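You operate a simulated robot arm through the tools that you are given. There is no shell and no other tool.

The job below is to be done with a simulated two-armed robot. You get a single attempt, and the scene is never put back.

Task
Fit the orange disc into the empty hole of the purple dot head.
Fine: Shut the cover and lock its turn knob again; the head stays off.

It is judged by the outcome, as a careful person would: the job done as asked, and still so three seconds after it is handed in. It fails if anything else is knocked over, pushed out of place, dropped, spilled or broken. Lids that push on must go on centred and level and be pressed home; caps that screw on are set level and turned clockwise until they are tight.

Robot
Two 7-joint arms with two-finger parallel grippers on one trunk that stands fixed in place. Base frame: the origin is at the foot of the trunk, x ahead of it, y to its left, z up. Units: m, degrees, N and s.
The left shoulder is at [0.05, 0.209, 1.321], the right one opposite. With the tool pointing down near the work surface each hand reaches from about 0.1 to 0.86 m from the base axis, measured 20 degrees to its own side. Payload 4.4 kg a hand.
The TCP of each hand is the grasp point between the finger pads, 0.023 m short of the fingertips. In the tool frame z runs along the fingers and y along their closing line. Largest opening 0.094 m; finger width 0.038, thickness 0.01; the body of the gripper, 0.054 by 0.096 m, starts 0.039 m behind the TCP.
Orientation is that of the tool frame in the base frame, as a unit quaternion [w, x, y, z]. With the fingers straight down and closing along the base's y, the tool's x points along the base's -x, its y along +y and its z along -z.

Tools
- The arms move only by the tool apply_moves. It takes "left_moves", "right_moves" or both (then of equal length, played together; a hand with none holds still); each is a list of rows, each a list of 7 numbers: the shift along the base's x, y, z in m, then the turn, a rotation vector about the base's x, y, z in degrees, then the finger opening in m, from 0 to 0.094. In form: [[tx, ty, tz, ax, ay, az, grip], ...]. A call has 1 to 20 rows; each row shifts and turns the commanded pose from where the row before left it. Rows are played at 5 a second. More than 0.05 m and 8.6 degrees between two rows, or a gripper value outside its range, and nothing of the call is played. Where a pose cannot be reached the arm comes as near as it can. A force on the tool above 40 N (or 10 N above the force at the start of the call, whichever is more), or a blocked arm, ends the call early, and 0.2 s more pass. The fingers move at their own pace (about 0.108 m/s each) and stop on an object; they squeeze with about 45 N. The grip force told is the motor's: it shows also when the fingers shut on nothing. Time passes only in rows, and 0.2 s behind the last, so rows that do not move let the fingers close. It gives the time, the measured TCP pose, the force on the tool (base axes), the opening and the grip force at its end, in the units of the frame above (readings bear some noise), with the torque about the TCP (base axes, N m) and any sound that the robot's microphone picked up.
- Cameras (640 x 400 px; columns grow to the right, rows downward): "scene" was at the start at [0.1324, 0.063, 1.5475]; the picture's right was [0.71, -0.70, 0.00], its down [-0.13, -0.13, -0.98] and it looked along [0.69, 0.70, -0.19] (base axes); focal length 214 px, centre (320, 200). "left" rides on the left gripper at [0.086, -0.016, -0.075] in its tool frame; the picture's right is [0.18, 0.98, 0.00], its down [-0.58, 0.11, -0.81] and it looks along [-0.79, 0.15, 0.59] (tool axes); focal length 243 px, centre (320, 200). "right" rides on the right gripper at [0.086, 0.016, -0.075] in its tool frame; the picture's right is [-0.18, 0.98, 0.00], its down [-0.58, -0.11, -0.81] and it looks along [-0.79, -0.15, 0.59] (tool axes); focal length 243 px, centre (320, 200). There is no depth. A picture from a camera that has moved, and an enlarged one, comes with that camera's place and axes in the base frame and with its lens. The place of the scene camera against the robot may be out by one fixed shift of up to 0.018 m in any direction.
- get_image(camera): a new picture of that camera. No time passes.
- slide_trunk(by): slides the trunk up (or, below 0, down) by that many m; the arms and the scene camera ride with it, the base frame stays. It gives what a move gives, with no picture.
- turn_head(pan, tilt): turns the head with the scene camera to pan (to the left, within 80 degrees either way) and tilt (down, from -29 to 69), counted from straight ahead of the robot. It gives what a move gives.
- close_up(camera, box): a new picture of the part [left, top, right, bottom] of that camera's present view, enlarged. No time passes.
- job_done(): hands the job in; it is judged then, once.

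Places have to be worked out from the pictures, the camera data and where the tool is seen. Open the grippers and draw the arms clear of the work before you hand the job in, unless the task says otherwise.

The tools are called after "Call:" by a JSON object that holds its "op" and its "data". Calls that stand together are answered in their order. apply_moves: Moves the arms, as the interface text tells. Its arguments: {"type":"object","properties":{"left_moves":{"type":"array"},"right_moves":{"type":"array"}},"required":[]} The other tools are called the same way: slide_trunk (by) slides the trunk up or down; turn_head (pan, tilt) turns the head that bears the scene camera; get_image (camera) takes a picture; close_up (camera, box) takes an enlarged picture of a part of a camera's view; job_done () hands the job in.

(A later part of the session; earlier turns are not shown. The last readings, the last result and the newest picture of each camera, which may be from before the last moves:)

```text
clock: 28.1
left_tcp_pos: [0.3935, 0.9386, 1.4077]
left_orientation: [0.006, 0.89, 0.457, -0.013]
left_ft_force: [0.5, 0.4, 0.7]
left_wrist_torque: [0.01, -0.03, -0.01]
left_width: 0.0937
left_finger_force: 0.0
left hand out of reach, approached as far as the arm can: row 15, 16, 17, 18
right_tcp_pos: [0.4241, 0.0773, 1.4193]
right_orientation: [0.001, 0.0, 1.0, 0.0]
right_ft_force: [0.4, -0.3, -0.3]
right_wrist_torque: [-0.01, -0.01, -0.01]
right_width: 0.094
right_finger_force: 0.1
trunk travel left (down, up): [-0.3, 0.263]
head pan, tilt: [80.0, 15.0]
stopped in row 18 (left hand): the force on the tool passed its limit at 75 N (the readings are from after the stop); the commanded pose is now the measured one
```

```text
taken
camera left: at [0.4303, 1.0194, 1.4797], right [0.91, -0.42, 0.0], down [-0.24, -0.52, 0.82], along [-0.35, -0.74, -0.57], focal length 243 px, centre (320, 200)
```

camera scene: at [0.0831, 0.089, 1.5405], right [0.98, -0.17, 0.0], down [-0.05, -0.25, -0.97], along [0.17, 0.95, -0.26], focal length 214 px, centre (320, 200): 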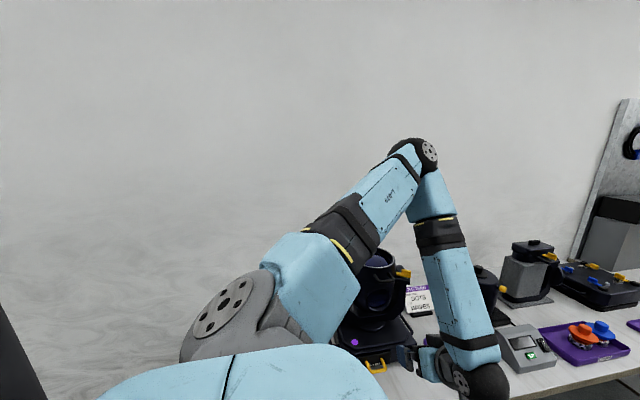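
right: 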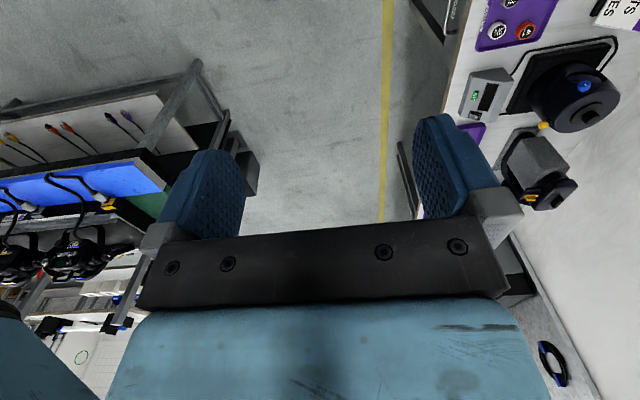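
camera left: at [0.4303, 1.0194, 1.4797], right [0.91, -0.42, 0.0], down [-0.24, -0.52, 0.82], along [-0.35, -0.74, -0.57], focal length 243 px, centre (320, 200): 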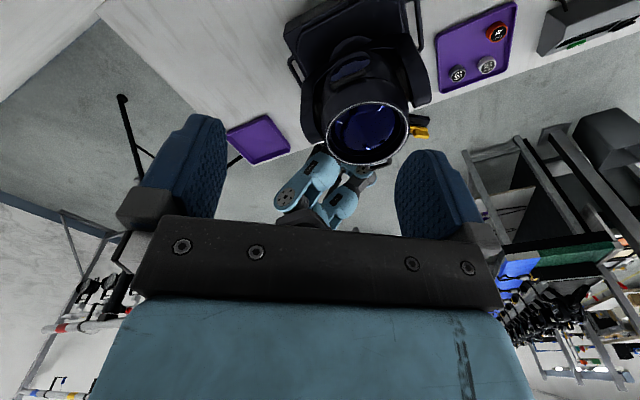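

The camera housing touched the wall, so the wall is at about y 1.05. I'll back off 4 cm and then lower the hand.

Call:
{"op": "apply_moves", "data": {"left_moves": [[0, -0.03, 0, 0, 0, 0, 0.094], [0, -0.02, -0.03, 0, 0, 4, 0.094], [0, 0, -0.04, 0, 0, 4, 0.094], [0, 0, -0.04, 0, 0, 4, 0.094], [0, 0, -0.04, 0, 0, 4, 0.094], [0, 0, -0.03, 0, 0, 0, 0.094]]}}

Call:
{"op": "get_image", "data": {"camera": "left"}}

Call:
{"op": "close_up", "data": {"camera": "left", "box": [240, 0, 440, 220]}}

```text
clock: 29.0
left_tcp_pos: [0.3906, 0.9377, 1.3899]
left_orientation: [0.014, 0.889, 0.457, -0.022]
left_ft_force: [-5.6, -47.3, -3.0]
left_wrist_torque: [3.36, -0.47, -1.09]
left_width: 0.0941
left_finger_force: 0.1
left hand out of reach, approached as far as the arm can: row 1, 2, 3, 4
right_tcp_pos: [0.422, 0.0676, 1.4202]
right_orientation: [0.001, -0.001, 1.0, 0.003]
right_ft_force: [0.0, 1.6, -0.2]
right_wrist_torque: [-0.03, -0.02, 0.0]
right_width: 0.094
right_finger_force: 0.0
trunk travel left (down, up): [-0.3, 0.263]
head pan, tilt: [80.0, 15.0]
stopped in row 4 (left hand): the force on the tool passed its limit at 57 N (the readings are from after the stop); the commanded pose is now the measured one
```

```text
taken
camera left: at [0.4289, 1.0206, 1.4595], right [0.91, -0.42, -0.01], down [-0.23, -0.5, 0.83], along [-0.36, -0.76, -0.55], focal length 243 px, centre (320, 200)
```

left: 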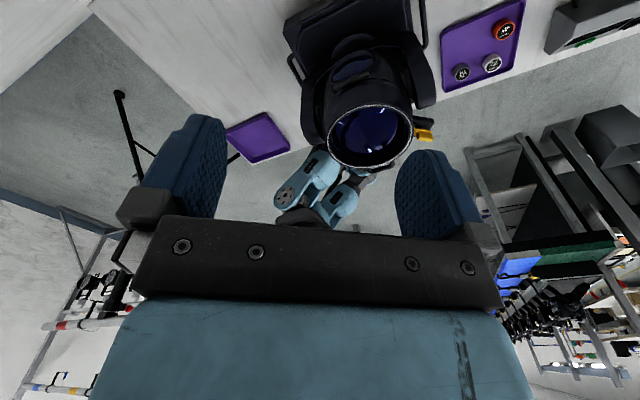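

```text
1.82 times, centred on (340, 110) of left
camera zoom: at [0.4289, 1.0206, 1.4595], right [0.91, -0.42, -0.01], down [-0.23, -0.5, 0.83], along [-0.36, -0.76, -0.55], focal length 441 px, centre (284, 364)
```

zoom: 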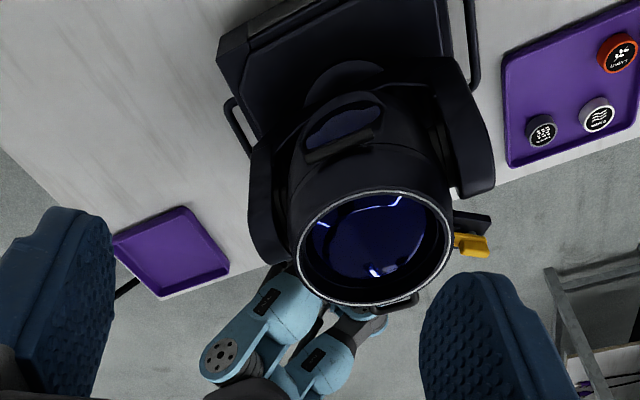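

The hand is pressing on the wall, with about 47 N in -y. I'll pull it straight away from the wall and turn it back a little.

Call:
{"op": "apply_moves", "data": {"left_moves": [[0.02, -0.04, 0, 0, 0, -6, 0.094], [0.02, -0.04, 0, 0, 0, -6, 0.094]]}}

```text
clock: 29.6
left_tcp_pos: [0.4156, 0.9383, 1.368]
left_orientation: [0.018, 0.921, 0.387, -0.032]
left_ft_force: [0.1, 0.2, -0.8]
left_wrist_torque: [0.02, 0.02, 0.01]
left_width: 0.0942
left_finger_force: 0.0
left hand out of reach, approached as far as the arm can: row 1, 2
right_tcp_pos: [0.4245, 0.0781, 1.4192]
right_orientation: [-0.001, -0.001, 1.0, -0.001]
right_ft_force: [0.1, 0.7, 0.9]
right_wrist_torque: [0.01, -0.03, 0.01]
right_width: 0.0939
right_finger_force: 0.0
trunk travel left (down, up): [-0.3, 0.263]
head pan, tilt: [80.0, 15.0]
```

It is clear of the wall now, but the pose is still at the edge of reach. I'll turn back further and lower the hand.

Call:
{"op": "apply_moves", "data": {"left_moves": [[0.02, -0.01, -0.01, 0, 0, -8, 0.094], [0.02, 0, -0.02, 0, 0, -8, 0.094], [0.02, 0, -0.03, 0, 0, 0, 0.094], [0, 0, -0.04, 0, 0, 0, 0.094]]}}

Call:
{"op": "get_image", "data": {"camera": "left"}}

Call:
{"op": "close_up", "data": {"camera": "left", "box": [220, 0, 420, 220]}}

```text
clock: 30.6
left_tcp_pos: [0.4752, 0.9291, 1.2679]
left_orientation: [0.013, 0.966, 0.257, -0.032]
left_ft_force: [0.0, -0.1, -0.2]
left_wrist_torque: [-0.05, -0.01, 0.0]
left_width: 0.0941
left_finger_force: 0.1
right_tcp_pos: [0.4235, 0.0778, 1.4196]
right_orientation: [0.0, -0.001, 1.0, 0.0]
right_ft_force: [0.7, 0.3, 0.7]
right_wrist_torque: [-0.01, -0.04, 0.0]
right_width: 0.094
right_finger_force: 0.0
trunk travel left (down, up): [-0.3, 0.263]
head pan, tilt: [80.0, 15.0]
```

```text
taken
camera left: at [0.5458, 0.9889, 1.3363], right [0.65, -0.76, 0.0], down [-0.4, -0.35, 0.85], along [-0.65, -0.55, -0.53], focal length 243 px, centre (320, 200)
```

left: 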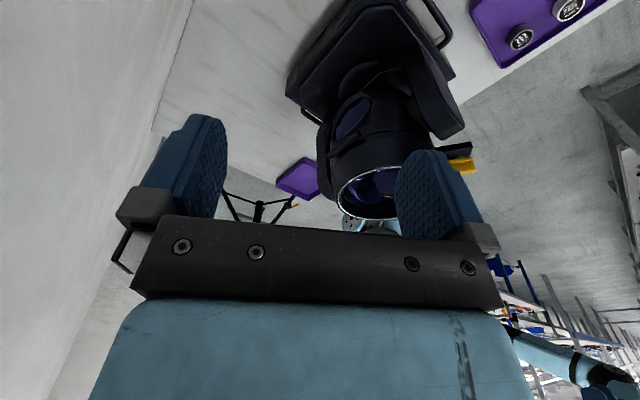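

```text
1.82 times, centred on (320, 110) of left
camera zoom: at [0.5458, 0.9889, 1.3363], right [0.65, -0.76, 0.0], down [-0.4, -0.35, 0.85], along [-0.65, -0.55, -0.53], focal length 441 px, centre (320, 364)
```

zoom: 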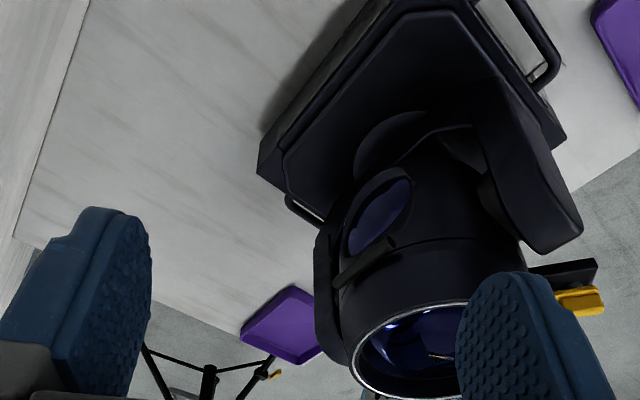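

I can see the rear window better now. The hand is clear of the light there, so I'll lower it another 15 cm for a level look at the rear.

Call:
{"op": "apply_moves", "data": {"left_moves": [[0, 0, -0.04, 0, 0, 0, 0.094], [0, 0, -0.04, 0, 0, 0, 0.094], [0, 0, -0.04, 0, 0, 3, 0.094], [0, 0, -0.03, 0, 0, 5, 0.094]]}}

Call:
{"op": "get_image", "data": {"camera": "left"}}

Call:
{"op": "close_up", "data": {"camera": "left", "box": [230, 0, 430, 220]}}

```text
clock: 31.6
left_tcp_pos: [0.4776, 0.929, 1.1173]
left_orientation: [0.015, 0.945, 0.324, -0.034]
left_ft_force: [0.2, -0.2, 0.4]
left_wrist_torque: [-0.02, 0.02, -0.01]
left_width: 0.0938
left_finger_force: 0.1
right_tcp_pos: [0.4262, 0.0777, 1.418]
right_orientation: [0.0, -0.001, 1.0, 0.0]
right_ft_force: [0.7, -0.7, -0.5]
right_wrist_torque: [-0.02, -0.01, 0.02]
right_width: 0.0939
right_finger_force: 0.0
trunk travel left (down, up): [-0.3, 0.263]
head pan, tilt: [80.0, 15.0]
```

```text
taken
camera left: at [0.5395, 0.9978, 1.1863], right [0.75, -0.66, -0.01], down [-0.35, -0.4, 0.85], along [-0.56, -0.63, -0.53], focal length 243 px, centre (320, 200)
```

left: 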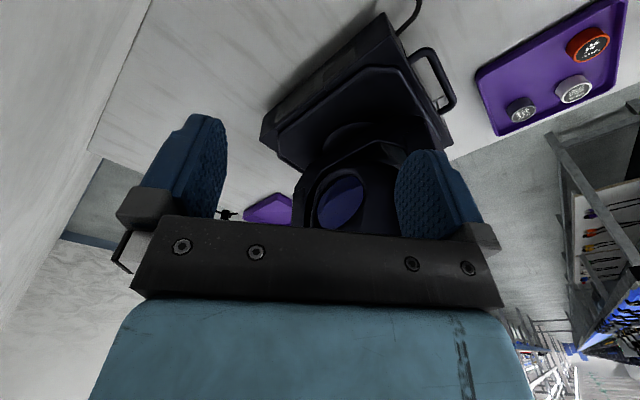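

```text
1.82 times, centred on (330, 110) of left
camera zoom: at [0.5395, 0.9978, 1.1863], right [0.75, -0.66, -0.01], down [-0.35, -0.4, 0.85], along [-0.56, -0.63, -0.53], focal length 441 px, centre (302, 364)
```

zoom: 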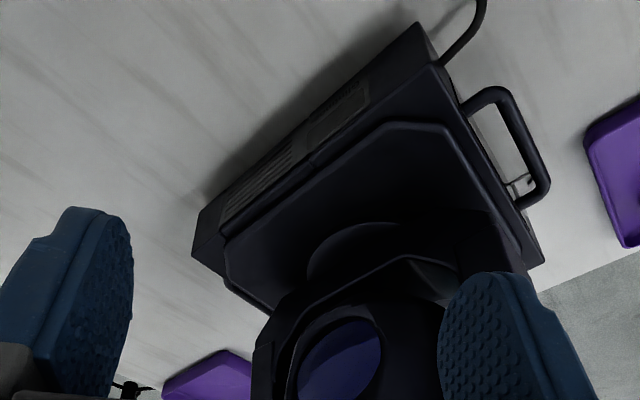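

The rear is the same as the front: a window, a handle and no knob. The yellow lever sits right at the seam of the top section, which also carries the handles, so that section may be the cover. I'll look at the lever from the right side.

Call:
{"op": "apply_moves", "data": {"left_moves": [[0.03, 0, 0.02, 0, 0, -5, 0.094], [0.03, 0, 0.02, 0, 0, -5, 0.094], [0.03, -0.02, 0.02, 0, 0, -5, 0.094], [0.03, -0.03, 0.01, 0, 0, -5, 0.094], [0.02, -0.03, 0.01, 0, 0, -5, 0.094], [0.02, -0.04, 0, 0, 0, -5, 0.094], [0.02, -0.04, 0, 0, 0, -5, 0.094], [0, -0.04, 0, 0, 0, -3, 0.094]]}}

Call:
{"op": "get_image", "data": {"camera": "left"}}

Call:
{"op": "close_up", "data": {"camera": "left", "box": [240, 40, 400, 220]}}

```text
clock: 33.4
left_tcp_pos: [0.6483, 0.717, 1.1971]
left_orientation: [0.003, 0.999, -0.003, -0.036]
left_ft_force: [0.2, 0.1, 0.5]
left_wrist_torque: [0.01, 0.02, 0.02]
left_width: 0.094
left_finger_force: 0.0
left hand out of reach, approached as far as the arm can: row 2, 3
right_tcp_pos: [0.4243, 0.0766, 1.4198]
right_orientation: [0.001, 0.0, 1.0, 0.0]
right_ft_force: [0.0, 0.1, -0.5]
right_wrist_torque: [-0.01, 0.01, -0.01]
right_width: 0.0941
right_finger_force: 0.1
trunk travel left (down, up): [-0.3, 0.263]
head pan, tilt: [80.0, 15.0]
```

```text
taken
camera left: at [0.7396, 0.7344, 1.2653], right [0.18, -0.98, -0.01], down [-0.52, -0.1, 0.85], along [-0.83, -0.15, -0.53], focal length 243 px, centre (320, 200)
```

left: 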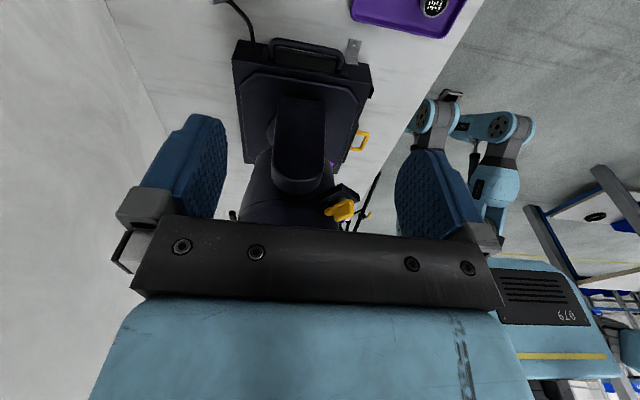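

```text
2.22 times, centred on (320, 130) of left
camera zoom: at [0.7396, 0.7344, 1.2653], right [0.18, -0.98, -0.01], down [-0.52, -0.1, 0.85], along [-0.83, -0.15, -0.53], focal length 539 px, centre (320, 356)
```

zoom: 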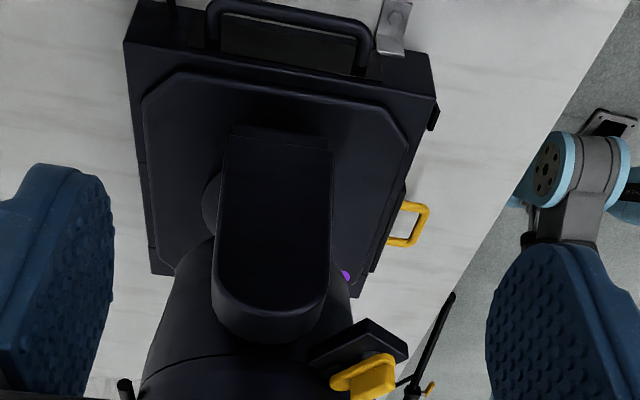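

The bracket with the yellow lever seems to be mounted on the yoke arm, so it's a tilt lock. I'll bring the hand back round to the front and look closely at the lever from above.

Call:
{"op": "apply_moves", "data": {"left_moves": [[0, -0.04, 0.02, 0, 0, -8, 0.094], [0, -0.04, 0.02, 0, 0, -8, 0.094], [0, -0.04, 0.02, 0, 0, -8, 0.094], [0, -0.04, 0.01, 0, 0, -8, 0.094], [-0.02, -0.04, 0, 0, 0, -8, 0.094], [-0.03, -0.04, 0, 0, 0, -8, 0.094], [-0.03, -0.03, 0, 0, 0, -8, 0.094], [-0.03, -0.03, 0, 0, 0, -8, 0.094], [-0.03, 0, 0, 0, 0, -8, 0.094], [-0.02, 0, 0, 0, 0, -8, 0.094], [0, 0, 0, 0, 0, -8, 0.094]]}}

Call:
{"op": "get_image", "data": {"camera": "left"}}

Call:
{"op": "close_up", "data": {"camera": "left", "box": [230, 60, 410, 220]}}

```text
clock: 35.8
left_tcp_pos: [0.49, 0.4186, 1.2657]
left_orientation: [-0.022, 0.717, -0.696, -0.029]
left_ft_force: [-0.4, 0.0, 0.1]
left_wrist_torque: [0.01, 0.01, -0.01]
left_width: 0.094
left_finger_force: 0.1
right_tcp_pos: [0.4257, 0.0773, 1.4185]
right_orientation: [0.0, -0.001, 1.0, -0.001]
right_ft_force: [0.3, 0.3, 0.2]
right_wrist_torque: [-0.03, 0.01, 0.0]
right_width: 0.094
right_finger_force: 0.0
trunk travel left (down, up): [-0.3, 0.263]
head pan, tilt: [80.0, 15.0]
```

```text
taken
camera left: at [0.5076, 0.3275, 1.3342], right [-0.98, -0.21, 0.0], down [-0.12, 0.52, 0.85], along [-0.18, 0.83, -0.53], focal length 243 px, centre (320, 200)
```

left: 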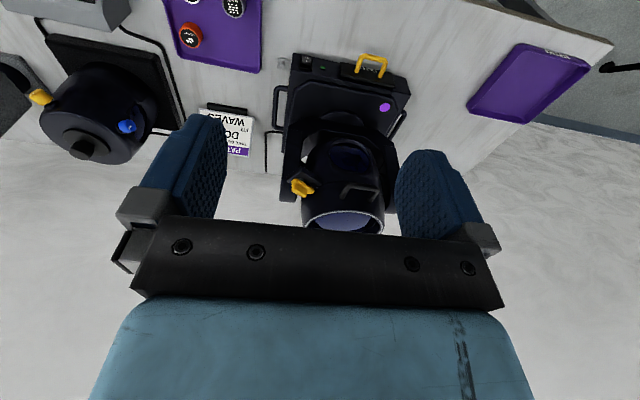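

```text
2.50 times, centred on (320, 140) of left
camera zoom: at [0.5076, 0.3275, 1.3342], right [-0.98, -0.21, 0.0], down [-0.12, 0.52, 0.85], along [-0.18, 0.83, -0.53], focal length 606 px, centre (320, 350)
```

zoom: 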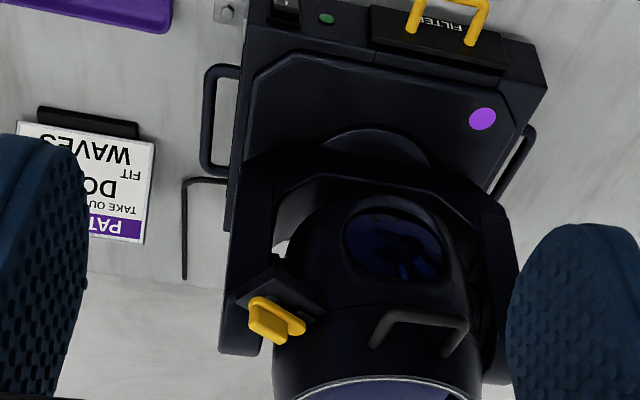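

The lever's grip block is near (0.468, 0.647, 1.115) on the yoke arm's front. I'll move the camera closer to see how it engages.

Call:
{"op": "apply_moves", "data": {"left_moves": [[-0.01, 0.03, 0, 0, 0, 0, 0.094], [-0.01, 0.03, 0, 0, 0, 0, 0.094], [0, 0.03, -0.01, 0, 0, 0, 0.094]]}}

Call:
{"op": "get_image", "data": {"camera": "left"}}

Call:
{"op": "close_up", "data": {"camera": "left", "box": [240, 60, 400, 220]}}

Call:
{"op": "turn_head", "data": {"pan": 60, "tilt": 25}}

Call:
{"op": "get_image", "data": {"camera": "scene"}}

```text
clock: 36.6
left_tcp_pos: [0.47, 0.5112, 1.2549]
left_orientation: [-0.022, 0.717, -0.696, -0.029]
left_ft_force: [0.1, 0.0, -0.5]
left_wrist_torque: [-0.04, 0.02, -0.02]
left_width: 0.0942
left_finger_force: 0.0
right_tcp_pos: [0.425, 0.0785, 1.4189]
right_orientation: [-0.001, -0.002, 1.0, -0.001]
right_ft_force: [-1.0, -0.5, 0.0]
right_wrist_torque: [-0.03, -0.02, -0.01]
right_width: 0.094
right_finger_force: 0.1
trunk travel left (down, up): [-0.3, 0.263]
head pan, tilt: [80.0, 15.0]
```

```text
taken
camera left: at [0.4879, 0.4198, 1.3241], right [-0.98, -0.21, 0.0], down [-0.12, 0.52, 0.85], along [-0.18, 0.83, -0.53], focal length 243 px, centre (320, 200)
```

left: 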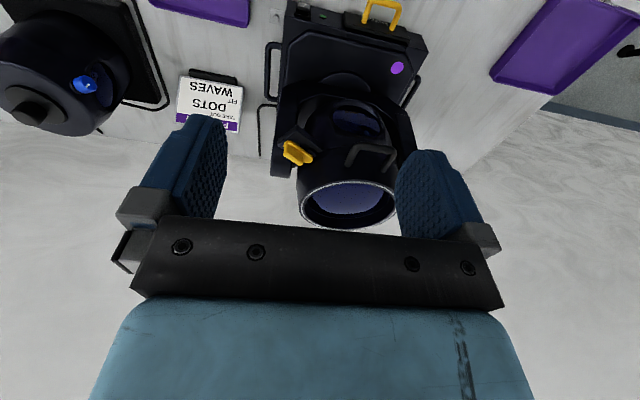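

```text
2.50 times, centred on (320, 140) of left
camera zoom: at [0.4879, 0.4198, 1.3241], right [-0.98, -0.21, 0.0], down [-0.12, 0.52, 0.85], along [-0.18, 0.83, -0.53], focal length 606 px, centre (320, 350)
```

zoom: 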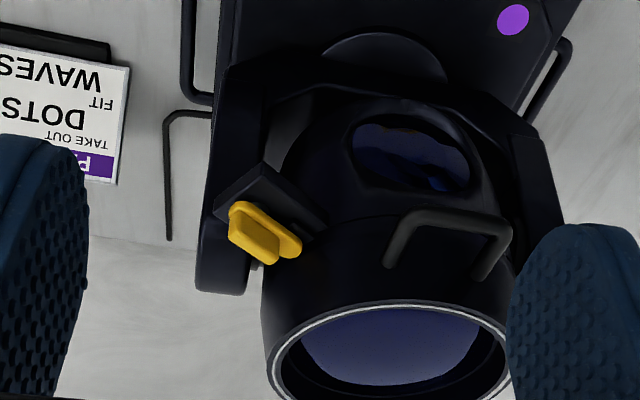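

```text
clock: 37.4
left_tcp_pos: [0.469, 0.5094, 1.2562]
left_orientation: [-0.022, 0.717, -0.696, -0.03]
left_ft_force: [-0.1, -0.4, 0.8]
left_wrist_torque: [0.0, -0.04, 0.03]
left_width: 0.0938
left_finger_force: 0.0
right_tcp_pos: [0.4254, 0.0784, 1.4185]
right_orientation: [0.0, -0.001, 1.0, -0.001]
right_ft_force: [0.0, -0.3, 0.2]
right_wrist_torque: [-0.03, 0.0, -0.03]
right_width: 0.094
right_finger_force: 0.1
trunk travel left (down, up): [-0.3, 0.263]
head pan, tilt: [60.0, 25.0]
```

```text
taken
camera scene: at [0.1127, 0.0767, 1.4244], right [0.87, -0.5, 0.0], down [-0.21, -0.37, -0.91], along [0.45, 0.79, -0.42], focal length 214 px, centre (320, 200)
```

scene: 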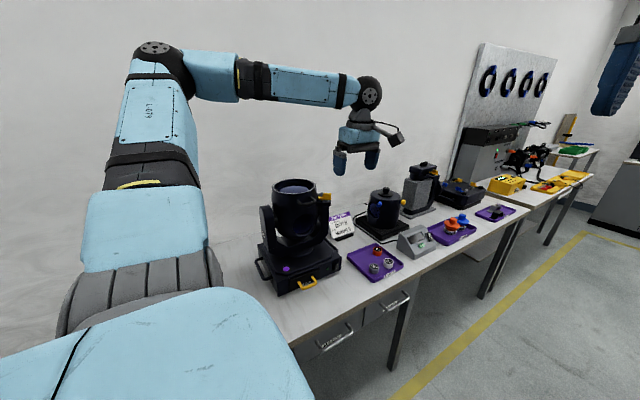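

Call:
{"op": "close_up", "data": {"camera": "left", "box": [265, 115, 345, 180]}}

Call:
{"op": "close_up", "data": {"camera": "scene", "box": [255, 170, 345, 250]}}

Call:
{"op": "close_up", "data": {"camera": "left", "box": [300, 180, 400, 235]}}

```text
6.15 times, centred on (305, 148) of left
camera zoom: at [0.4877, 0.4179, 1.3249], right [-0.98, -0.21, 0.0], down [-0.12, 0.52, 0.85], along [-0.18, 0.83, -0.53], focal length 1493 px, centre (412, 523)
```

zoom: 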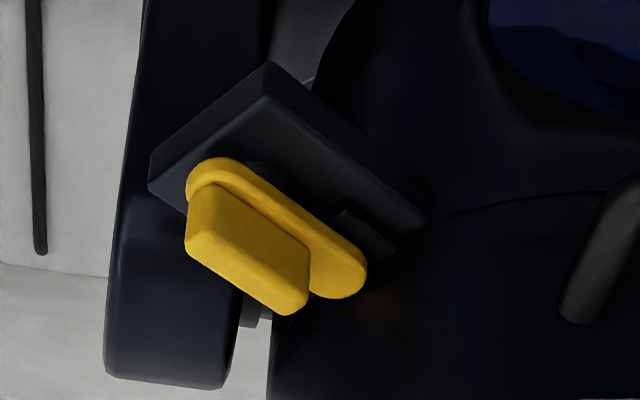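

```text
5.00 times, centred on (300, 210) of scene
camera zoom: at [0.1127, 0.0767, 1.4244], right [0.87, -0.5, 0.0], down [-0.21, -0.37, -0.91], along [0.45, 0.79, -0.42], focal length 1072 px, centre (420, 150)
```

zoom: 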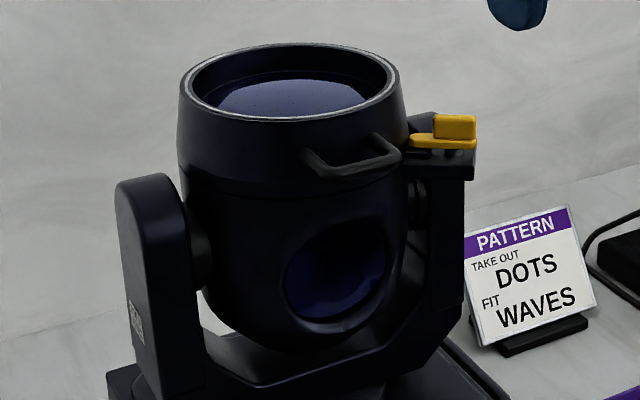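

```text
6.40 times, centred on (350, 208) of left
camera zoom: at [0.4877, 0.4179, 1.3249], right [-0.98, -0.21, 0.0], down [-0.12, 0.52, 0.85], along [-0.18, 0.83, -0.53], focal length 1553 px, centre (128, 152)
```

zoom: 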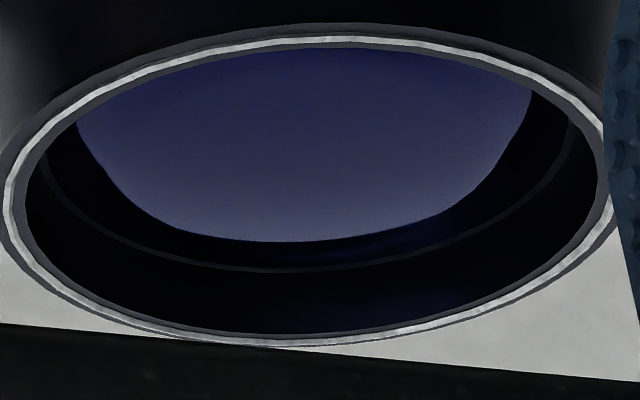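

The lever's tongue reaches onto a notch in the head, pointing at about 140°, and its grip block sits over the pivot near (0.472, 0.66, 1.10). I'll hover the left gripper over it with the fingers across the block (yaw about 140°) and check alignment.

Call:
{"op": "apply_moves", "data": {"left_moves": [[0, 0.025, -0.007, 0, 0, 8, 0.06], [0, 0.025, -0.007, 0, 0, 8, 0.06], [0, 0.025, -0.007, 0, 0, 8, 0.06], [0, 0.025, -0.007, 0, 0, 8, 0.06], [0, 0.025, -0.007, 0, 0, 8, 0.06], [0, 0.025, -0.007, 0, 0, 8, 0.06]]}}

Call:
{"op": "get_image", "data": {"camera": "left"}}

Call:
{"op": "close_up", "data": {"camera": "left", "box": [240, 80, 400, 220]}}

```text
clock: 38.8
left_tcp_pos: [0.4669, 0.6597, 1.2111]
left_orientation: [-0.009, 0.938, -0.344, -0.035]
left_ft_force: [0.0, 0.2, 0.0]
left_wrist_torque: [0.01, 0.04, 0.0]
left_width: 0.0599
left_finger_force: 0.0
right_tcp_pos: [0.4261, 0.0785, 1.4176]
right_orientation: [0.0, 0.0, 1.0, 0.0]
right_ft_force: [0.1, 0.0, -0.1]
right_wrist_torque: [0.0, -0.01, -0.01]
right_width: 0.0937
right_finger_force: 0.1
trunk travel left (down, up): [-0.3, 0.263]
head pan, tilt: [60.0, 25.0]
```

```text
taken
camera left: at [0.5478, 0.6128, 1.2799], right [-0.49, -0.87, 0.0], down [-0.46, 0.26, 0.85], along [-0.74, 0.42, -0.53], focal length 243 px, centre (320, 200)
```

left: 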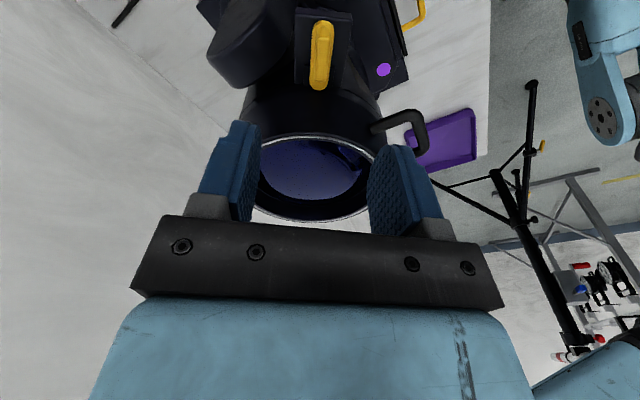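

```text
2.86 times, centred on (320, 150) of left
camera zoom: at [0.5478, 0.6128, 1.2799], right [-0.49, -0.87, 0.0], down [-0.46, 0.26, 0.85], along [-0.74, 0.42, -0.53], focal length 693 px, centre (320, 343)
```

zoom: 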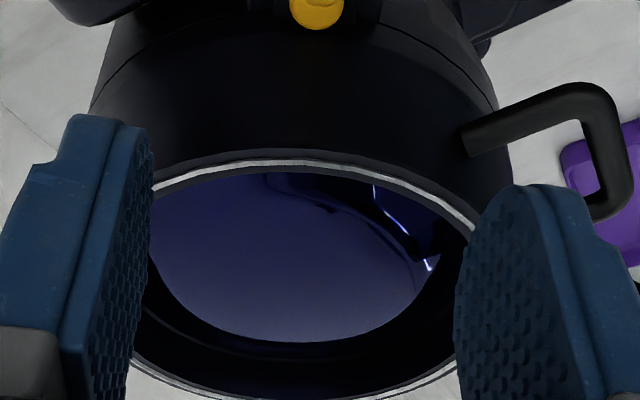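

The lever lines up with the picture's centre column; I judge the block centre at (0.470, 0.657, 1.106). I'll check its angle closely before descending.

Call:
{"op": "close_up", "data": {"camera": "left", "box": [280, 0, 360, 100]}}

```text
4.00 times, centred on (320, 50) of left
camera zoom: at [0.5478, 0.6128, 1.2799], right [-0.49, -0.87, 0.0], down [-0.46, 0.26, 0.85], along [-0.74, 0.42, -0.53], focal length 970 px, centre (320, 800)
```

zoom: 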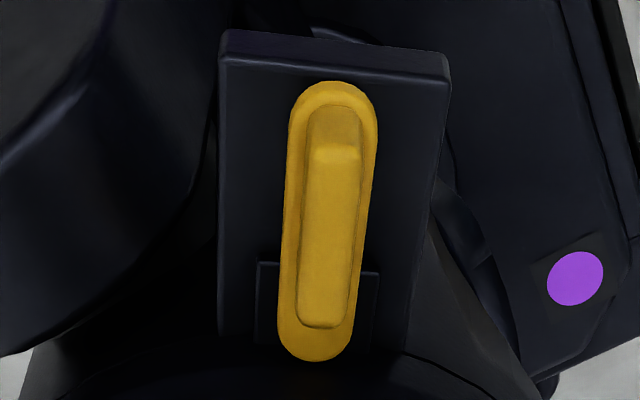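

The block is aligned within a few degrees. I'll descend so the fingertips straddle it, with the TCP at about z 1.118.

Call:
{"op": "apply_moves", "data": {"left_moves": [[0.002, -0.002, -0.03, 0, 0, 0, 0.045], [0.001, -0.001, -0.03, 0, 0, 0, 0.045], [0, 0, -0.02, 0, 0, 0, 0.045], [0, 0, -0.012, 0, 0, 0, 0.045]]}}

Call:
{"op": "get_image", "data": {"camera": "left"}}

Call:
{"op": "close_up", "data": {"camera": "left", "box": [260, 100, 380, 220]}}

Call:
{"op": "close_up", "data": {"camera": "scene", "box": [270, 150, 370, 230]}}

```text
clock: 39.8
left_tcp_pos: [0.471, 0.6559, 1.12]
left_orientation: [-0.008, 0.938, -0.344, -0.035]
left_ft_force: [0.0, 0.1, -0.2]
left_wrist_torque: [-0.02, 0.0, 0.01]
left_width: 0.0449
left_finger_force: 0.1
right_tcp_pos: [0.4256, 0.0782, 1.4184]
right_orientation: [0.0, -0.001, 1.0, -0.002]
right_ft_force: [0.5, -0.1, 0.0]
right_wrist_torque: [-0.03, 0.0, -0.03]
right_width: 0.0939
right_finger_force: 0.1
trunk travel left (down, up): [-0.3, 0.263]
head pan, tilt: [60.0, 25.0]
```

```text
taken
camera left: at [0.5521, 0.6095, 1.1884], right [-0.49, -0.87, 0.0], down [-0.46, 0.26, 0.85], along [-0.74, 0.42, -0.53], focal length 243 px, centre (320, 200)
```

left: 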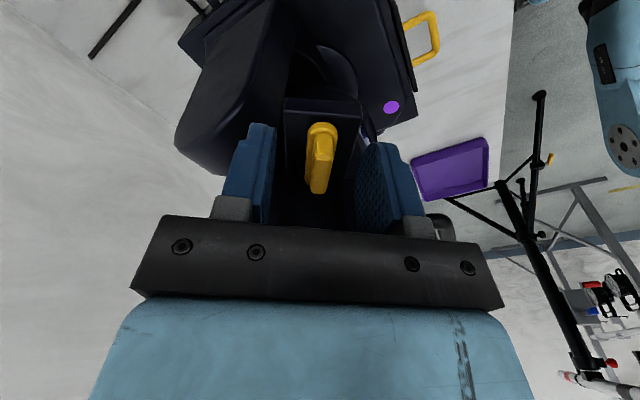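

```text
3.33 times, centred on (320, 160) of left
camera zoom: at [0.5521, 0.6095, 1.1884], right [-0.49, -0.87, 0.0], down [-0.46, 0.26, 0.85], along [-0.74, 0.42, -0.53], focal length 809 px, centre (320, 333)
```

zoom: 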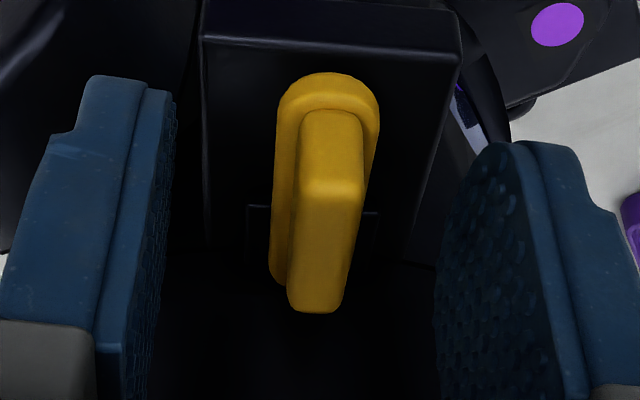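

```text
5.00 times, centred on (320, 190) of scene
camera zoom: at [0.1131, 0.0773, 1.4242], right [0.87, -0.5, 0.0], down [-0.21, -0.37, -0.91], along [0.45, 0.78, -0.42], focal length 1072 px, centre (320, 250)
```

zoom: 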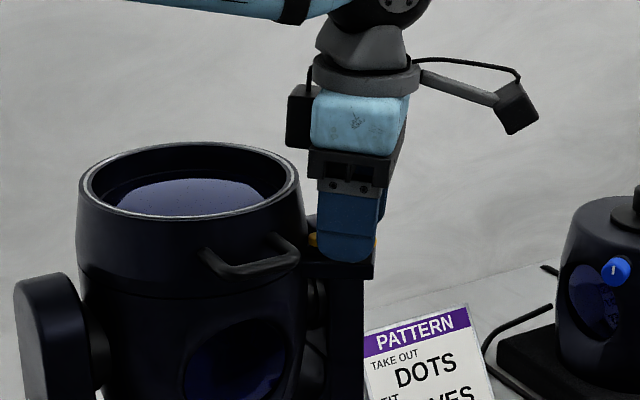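

The fingertips straddle the block. I'll close on it.

Call:
{"op": "apply_moves", "data": {"left_moves": [[0, 0, 0, 0, 0, 0, 0.02], [0, 0, 0, 0, 0, 0, 0.0], [0, 0, 0, 0, 0, 0, 0.0]]}}

Call:
{"op": "close_up", "data": {"camera": "left", "box": [260, 100, 380, 220]}}

```text
clock: 40.6
left_tcp_pos: [0.4721, 0.6555, 1.1212]
left_orientation: [-0.009, 0.939, -0.343, -0.036]
left_ft_force: [4.3, 3.3, 4.3]
left_wrist_torque: [0.16, -0.21, 0.05]
left_width: 0.015
left_finger_force: 45.0
right_tcp_pos: [0.4257, 0.0788, 1.4192]
right_orientation: [0.0, -0.001, 1.0, -0.001]
right_ft_force: [-0.4, 0.3, 0.2]
right_wrist_torque: [-0.01, -0.01, 0.01]
right_width: 0.0941
right_finger_force: 0.0
trunk travel left (down, up): [-0.3, 0.263]
head pan, tilt: [60.0, 25.0]
```

```text
3.33 times, centred on (320, 160) of left
camera zoom: at [0.5523, 0.6093, 1.1892], right [-0.49, -0.87, -0.01], down [-0.46, 0.26, 0.85], along [-0.74, 0.42, -0.53], focal length 809 px, centre (320, 333)
```

zoom: 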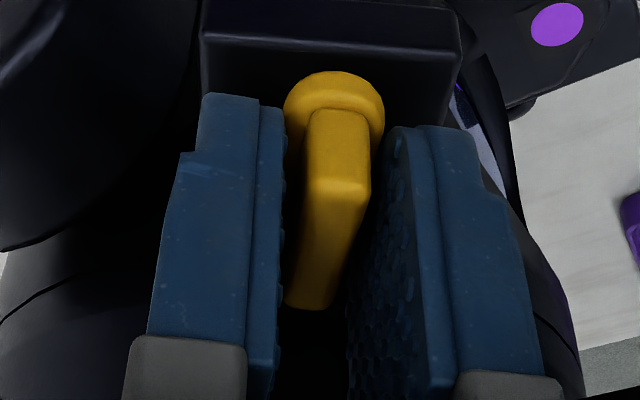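

The block is gripped (15 mm wide). I'll try turning it a little clockwise as seen from above and read the torque.

Call:
{"op": "apply_moves", "data": {"left_moves": [[0, 0, 0, 0, 0, -5, 0.0], [0, 0, 0, 0, 0, -5, 0.0]]}}

Call:
{"op": "close_up", "data": {"camera": "left", "box": [260, 80, 380, 200]}}

```text
clock: 41.2
left_tcp_pos: [0.4731, 0.6561, 1.1213]
left_orientation: [-0.012, 0.905, -0.425, -0.035]
left_ft_force: [6.5, 2.5, 3.4]
left_wrist_torque: [-0.23, -0.47, -0.01]
left_width: 0.0149
left_finger_force: 44.4
right_tcp_pos: [0.4256, 0.0779, 1.4198]
right_orientation: [-0.001, 0.0, 1.0, -0.001]
right_ft_force: [0.1, -0.5, 0.3]
right_wrist_torque: [0.02, -0.03, -0.02]
right_width: 0.0942
right_finger_force: 0.0
trunk travel left (down, up): [-0.3, 0.263]
head pan, tilt: [60.0, 25.0]
```

```text
3.33 times, centred on (320, 140) of left
camera zoom: at [0.543, 0.5959, 1.1892], right [-0.64, -0.77, 0.0], down [-0.41, 0.34, 0.85], along [-0.65, 0.54, -0.53], focal length 809 px, centre (320, 400)
```

zoom: 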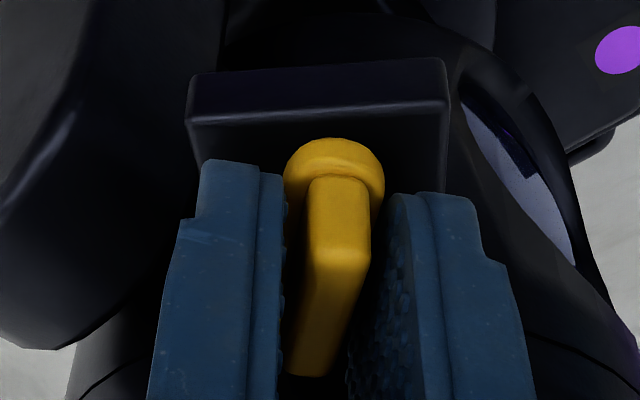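

The lever turns freely with the hand. I'll continue clockwise in small steps to about 75°.

Call:
{"op": "apply_moves", "data": {"left_moves": [[0, 0, 0, 0, 0, -7, 0.0], [0, 0, 0, 0, 0, -7, 0.0], [0, 0, 0, 0, 0, -7, 0.0], [0, 0, 0, 0, 0, -7, 0.0]]}}

Call:
{"op": "close_up", "data": {"camera": "left", "box": [240, 60, 400, 200]}}

```text
clock: 42.2
left_tcp_pos: [0.4723, 0.656, 1.1197]
left_orientation: [-0.02, 0.774, -0.632, -0.031]
left_ft_force: [11.0, 0.4, 5.5]
left_wrist_torque: [-0.72, -0.51, 0.01]
left_width: 0.0148
left_finger_force: 45.4
right_tcp_pos: [0.4268, 0.0772, 1.4185]
right_orientation: [-0.002, -0.001, 1.0, -0.001]
right_ft_force: [0.4, 0.1, 0.2]
right_wrist_torque: [0.02, 0.03, 0.01]
right_width: 0.0936
right_finger_force: 0.1
trunk travel left (down, up): [-0.3, 0.263]
head pan, tilt: [60.0, 25.0]
```

```text
2.86 times, centred on (320, 130) of left
camera zoom: at [0.5068, 0.5693, 1.1891], right [-0.93, -0.38, 0.0], down [-0.2, 0.49, 0.85], along [-0.32, 0.79, -0.53], focal length 693 px, centre (320, 400)
```

zoom: 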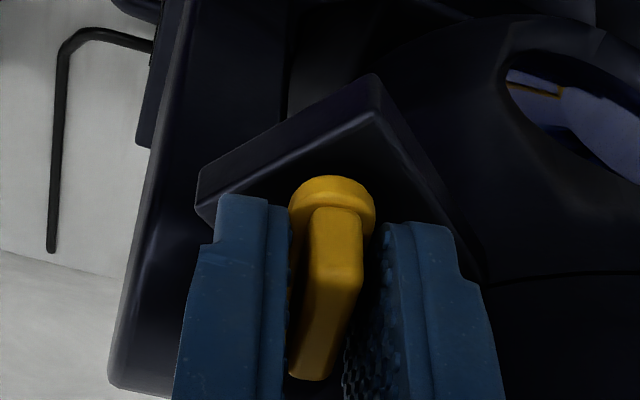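

There is a mild +x reaction, so the grip is slightly off the pivot. I'll add a small +x compensation and keep turning.

Call:
{"op": "apply_moves", "data": {"left_moves": [[0.003, 0, 0, 0, 0, -7, 0.0], [0.001, 0, 0, 0, 0, -7, 0.0], [0.001, 0, 0, 0, 0, -7, 0.0], [0.001, 0, 0, 0, 0, -7, 0.0], [0.001, 0, 0, 0, 0, -7, 0.0]]}}

Call:
{"op": "close_up", "data": {"camera": "left", "box": [240, 60, 400, 200]}}

```text
clock: 43.4
left_tcp_pos: [0.4729, 0.6558, 1.1208]
left_orientation: [0.023, -0.577, 0.816, 0.028]
left_ft_force: [-24.9, 4.1, 5.8]
left_wrist_torque: [0.15, 0.65, -0.03]
left_width: 0.0148
left_finger_force: 44.7
right_tcp_pos: [0.4217, 0.0783, 1.4211]
right_orientation: [0.001, -0.001, 1.0, 0.0]
right_ft_force: [-0.2, -0.4, 1.0]
right_wrist_torque: [0.04, -0.02, 0.01]
right_width: 0.094
right_finger_force: 0.1
trunk travel left (down, up): [-0.3, 0.263]
head pan, tilt: [60.0, 25.0]
stopped in row 5 (left hand): the force on the tool passed its limit at 42 N (the readings are from after the stop); the commanded pose is now the measured one
```

```text
2.86 times, centred on (320, 130) of left
camera zoom: at [0.4584, 0.5636, 1.1892], right [-0.99, 0.15, 0.0], down [0.09, 0.52, 0.85], along [0.13, 0.84, -0.53], focal length 693 px, centre (320, 400)
```

zoom: 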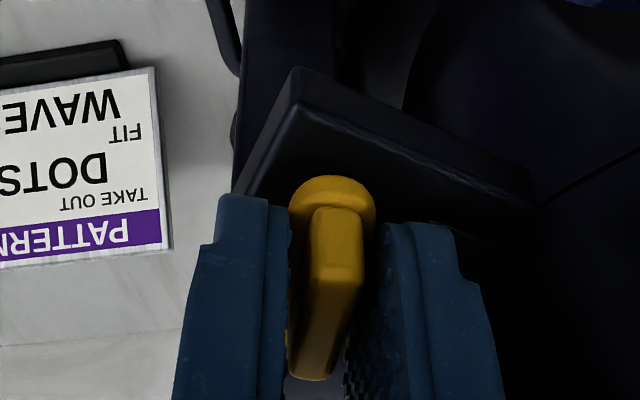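

My compensation overshot, so the grip is practically on the pivot. I'll undo that shift and turn the last 20°.

Call:
{"op": "apply_moves", "data": {"left_moves": [[-0.002, 0, 0, 0, 0, -5, 0.0], [-0.001, 0, 0, 0, 0, -5, 0.0], [0, 0, 0, 0, 0, -5, 0.0], [0, 0, 0, 0, 0, -5, 0.0]]}}

Call:
{"op": "close_up", "data": {"camera": "left", "box": [240, 60, 400, 200]}}

```text
clock: 44.4
left_tcp_pos: [0.473, 0.6559, 1.1208]
left_orientation: [0.029, -0.426, 0.904, 0.022]
left_ft_force: [-3.7, 3.3, 11.6]
left_wrist_torque: [0.31, -0.23, 1.66]
left_width: 0.0164
left_finger_force: 45.2
right_tcp_pos: [0.423, 0.0777, 1.4185]
right_orientation: [0.001, -0.001, 1.0, -0.001]
right_ft_force: [0.1, 0.5, 0.0]
right_wrist_torque: [-0.03, -0.01, 0.0]
right_width: 0.0938
right_finger_force: 0.1
trunk travel left (down, up): [-0.3, 0.263]
head pan, tilt: [60.0, 25.0]
```

```text
2.86 times, centred on (320, 130) of left
camera zoom: at [0.427, 0.5738, 1.189], right [-0.88, 0.48, 0.0], down [0.26, 0.46, 0.85], along [0.41, 0.74, -0.53], focal length 693 px, centre (320, 400)
```

zoom: 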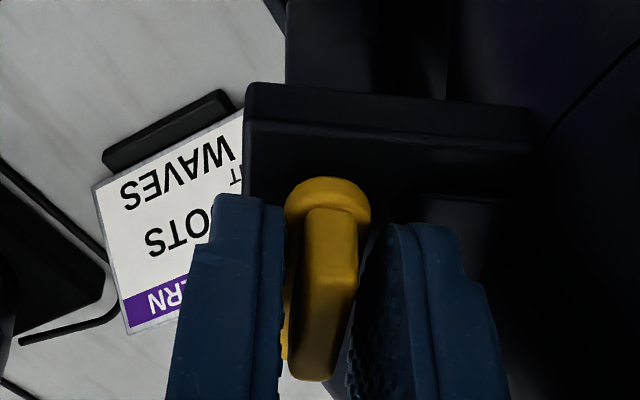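

The torque rose to 1.7 N·m, so the lever has hit its stop after about 90° and is unlocked. I'll open the fingers and lift clear.

Call:
{"op": "apply_moves", "data": {"left_moves": [[0, 0, 0, 0, 0, 3, 0.02], [0, 0, 0, 0, 0, 0, 0.045], [0, 0, 0.03, 0, 0, 0, 0.045], [0, -0.01, 0.04, 0, 0, 0, 0.045], [0, -0.03, 0.02, 0, 0, 4, 0.045], [0, -0.04, 0, 0, 0, 8, 0.045], [0, -0.04, 0, 0, 0, 8, 0.045]]}}

Call:
{"op": "get_image", "data": {"camera": "left"}}

Call:
{"op": "close_up", "data": {"camera": "left", "box": [220, 40, 400, 220]}}

Call:
{"op": "close_up", "data": {"camera": "scene", "box": [250, 170, 350, 250]}}

```text
clock: 46.0
left_tcp_pos: [0.4732, 0.5342, 1.2098]
left_orientation: [0.022, -0.598, 0.801, 0.027]
left_ft_force: [0.2, -0.4, -1.1]
left_wrist_torque: [0.0, -0.02, 0.01]
left_width: 0.045
left_finger_force: 0.0
right_tcp_pos: [0.425, 0.0762, 1.4182]
right_orientation: [-0.001, -0.001, 1.0, 0.0]
right_ft_force: [0.1, -0.3, 0.2]
right_wrist_torque: [0.04, -0.05, -0.04]
right_width: 0.094
right_finger_force: 0.1
trunk travel left (down, up): [-0.3, 0.263]
head pan, tilt: [60.0, 25.0]
```

```text
taken
camera left: at [0.4628, 0.4412, 1.2787], right [-0.99, 0.1, 0.0], down [0.06, 0.53, 0.85], along [0.08, 0.84, -0.53], focal length 243 px, centre (320, 200)
```

left: 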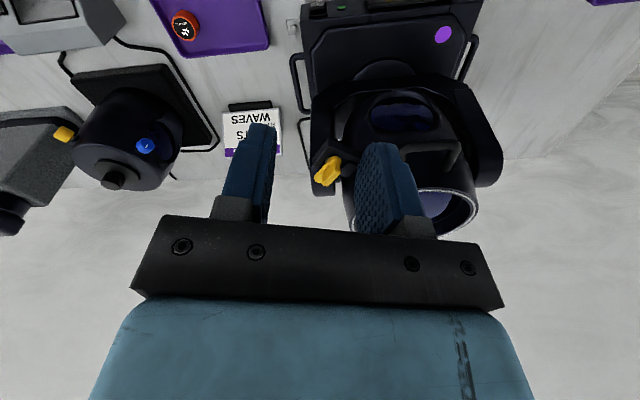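

```text
2.22 times, centred on (310, 130) of left
camera zoom: at [0.4628, 0.4412, 1.2787], right [-0.99, 0.1, 0.0], down [0.06, 0.53, 0.85], along [0.08, 0.84, -0.53], focal length 539 px, centre (342, 356)
```

zoom: 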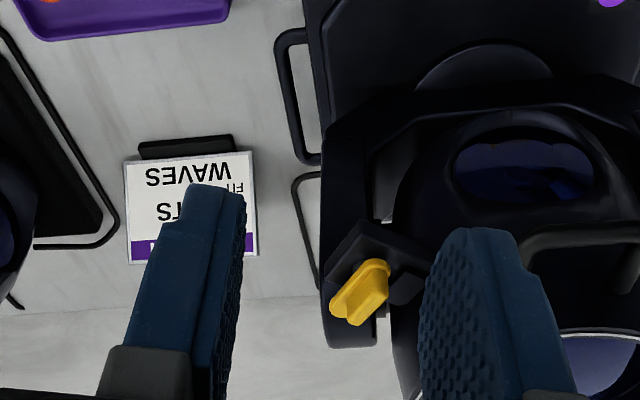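

```text
5.00 times, centred on (300, 210) of scene
camera zoom: at [0.113, 0.0751, 1.4244], right [0.87, -0.5, 0.0], down [-0.21, -0.36, -0.91], along [0.45, 0.79, -0.42], focal length 1072 px, centre (420, 150)
```

zoom: 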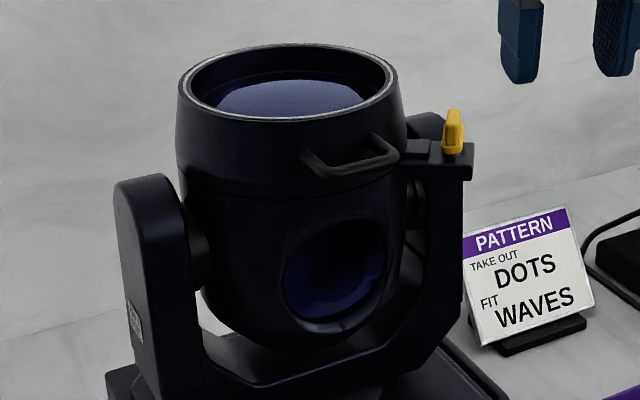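

The lever now points away from the head, so the tilt is released. The catch tab on the head's front can only rise, so the head should tilt lens-back, bringing the tail toward me. I'll take the front handle (bar centre about (0.377, 0.607, 1.118)) from the front; first I turn the hand to point along +y and draw the right arm aside.

Call:
{"op": "apply_moves", "data": {"left_moves": [[-0.0107, -0.007, 0.0, 0, 0, -8.1, 0.045], [-0.0107, -0.007, 0.0, 0, 0, -8.1, 0.045], [-0.0107, -0.007, 0.0, 0, 0, -8.1, 0.045], [-0.0107, -0.007, 0.0, 0, 0, -8.1, 0.045], [-0.0107, -0.007, 0.0, 0, 0, -8.1, 0.045], [-0.0107, -0.007, 0.0, 0, 0, -8.1, 0.045], [-0.0107, -0.007, 0.0, 0, 0, -8.1, 0.045], [-0.0107, -0.007, 0.0, 0, 0, -8.1, 0.045], [-0.0107, -0.007, 0.0, 0, 0, -8.1, 0.045], [0, 0, -0.008, 8.2, 0, 0, 0.045], [0, 0, -0.008, 8.2, 0, 0, 0.045], [0, 0, -0.008, 8.2, 0, 0, 0.045], [0, 0, -0.008, 8.2, 0, 0, 0.045], [0, 0, -0.008, 8.2, 0, 0, 0.045], [0, 0, -0.008, 8.2, 0, 0, 0.045]], "right_moves": [[0, -0.025, 0, 0, 0, 0, 0.094], [0, -0.025, 0, 0, 0, 0, 0.094], [0, -0.025, 0, 0, 0, 0, 0.094], [0, -0.025, 0, 0, 0, 0, 0.094], [0, -0.025, 0, 0, 0, 0, 0.094], [0, -0.025, 0, 0, 0, 0, 0.094], [0, -0.025, 0, 0, 0, 0, 0.094], [0, -0.025, 0, 0, 0, 0, 0.094], [0, -0.025, 0, 0, 0, 0, 0.094], [0, 0, 0, 0, 0, 0, 0.094], [0, 0, 0, 0, 0, 0, 0.094], [0, 0, 0, 0, 0, 0, 0.094], [0, 0, 0, 0, 0, 0, 0.094], [0, 0, 0, 0, 0, 0, 0.094], [0, 0, 0, 0, 0, 0, 0.094]]}}

Call:
{"op": "get_image", "data": {"camera": "scene"}}

```text
clock: 49.2
left_tcp_pos: [0.379, 0.4727, 1.1604]
left_orientation: [0.034, 0.01, 0.905, 0.424]
left_ft_force: [0.9, -0.6, -0.2]
left_wrist_torque: [0.05, 0.03, 0.03]
left_width: 0.0453
left_finger_force: 0.0
right_tcp_pos: [0.4277, -0.1472, 1.4178]
right_orientation: [0.0, -0.001, 1.0, 0.0]
right_ft_force: [0.7, 0.1, 0.3]
right_wrist_torque: [0.02, -0.02, -0.03]
right_width: 0.0941
right_finger_force: 0.1
trunk travel left (down, up): [-0.3, 0.263]
head pan, tilt: [60.0, 25.0]
```

```text
taken
camera scene: at [0.1141, 0.0758, 1.4242], right [0.87, -0.5, 0.0], down [-0.21, -0.37, -0.91], along [0.45, 0.79, -0.42], focal length 214 px, centre (320, 200)
```

scene: 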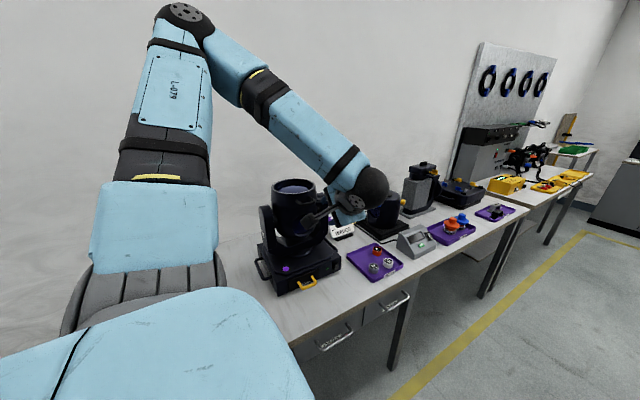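

The pose is tracking well at 49° of pitch. I'll finish the pitch to horizontal, with a small correction of the residual tilt, and line up at the bar's height.

Call:
{"op": "apply_moves", "data": {"left_moves": [[0, 0, -0.008, 8.0, 1.0, 0.9, 0.045], [0, 0, -0.008, 8.0, 1.0, 0.9, 0.045], [0, 0, -0.008, 8.0, 1.0, 0.9, 0.045], [0, 0, -0.008, 8.2, 0, 0, 0.045], [0, 0, -0.008, 8.2, 0, 0, 0.045]]}}

Call:
{"op": "get_image", "data": {"camera": "left"}}

Call:
{"op": "close_up", "data": {"camera": "scene", "box": [240, 150, 400, 270]}}

```text
clock: 50.4
left_tcp_pos: [0.3784, 0.5133, 1.1199]
left_orientation: [-0.003, 0.007, 0.707, 0.707]
left_ft_force: [-0.2, 1.0, -0.1]
left_wrist_torque: [0.04, 0.01, 0.0]
left_width: 0.045
left_finger_force: 0.1
left hand out of reach, approached as far as the arm can: row 5
right_tcp_pos: [0.4266, -0.1451, 1.4184]
right_orientation: [0.0, 0.0, 1.0, -0.001]
right_ft_force: [0.5, 0.6, -0.5]
right_wrist_torque: [-0.04, -0.01, -0.01]
right_width: 0.0939
right_finger_force: 0.0
trunk travel left (down, up): [-0.3, 0.263]
head pan, tilt: [60.0, 25.0]
```

```text
taken
camera left: at [0.2907, 0.439, 1.1058], right [-0.17, 0.0, 0.98], down [0.58, -0.81, 0.1], along [0.8, 0.59, 0.14], focal length 243 px, centre (320, 200)
```

left: 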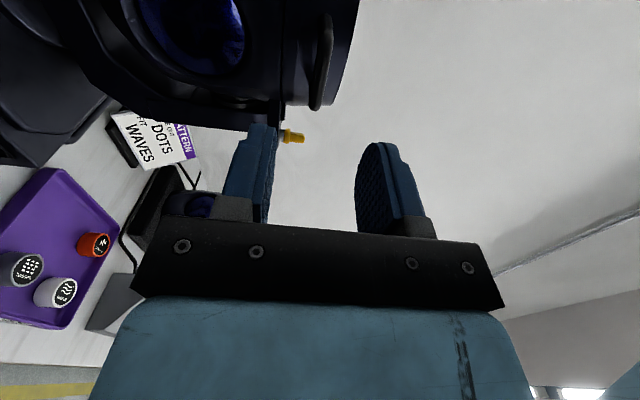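

```text
3.33 times, centred on (320, 210) of scene
camera zoom: at [0.1124, 0.0781, 1.4243], right [0.87, -0.5, 0.0], down [-0.21, -0.37, -0.91], along [0.45, 0.78, -0.42], focal length 715 px, centre (320, 167)
```

zoom: 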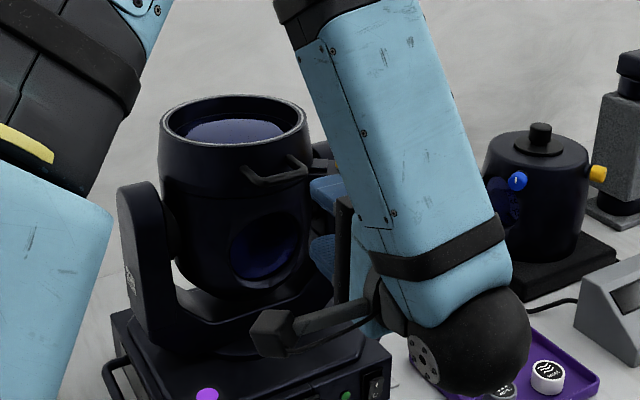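

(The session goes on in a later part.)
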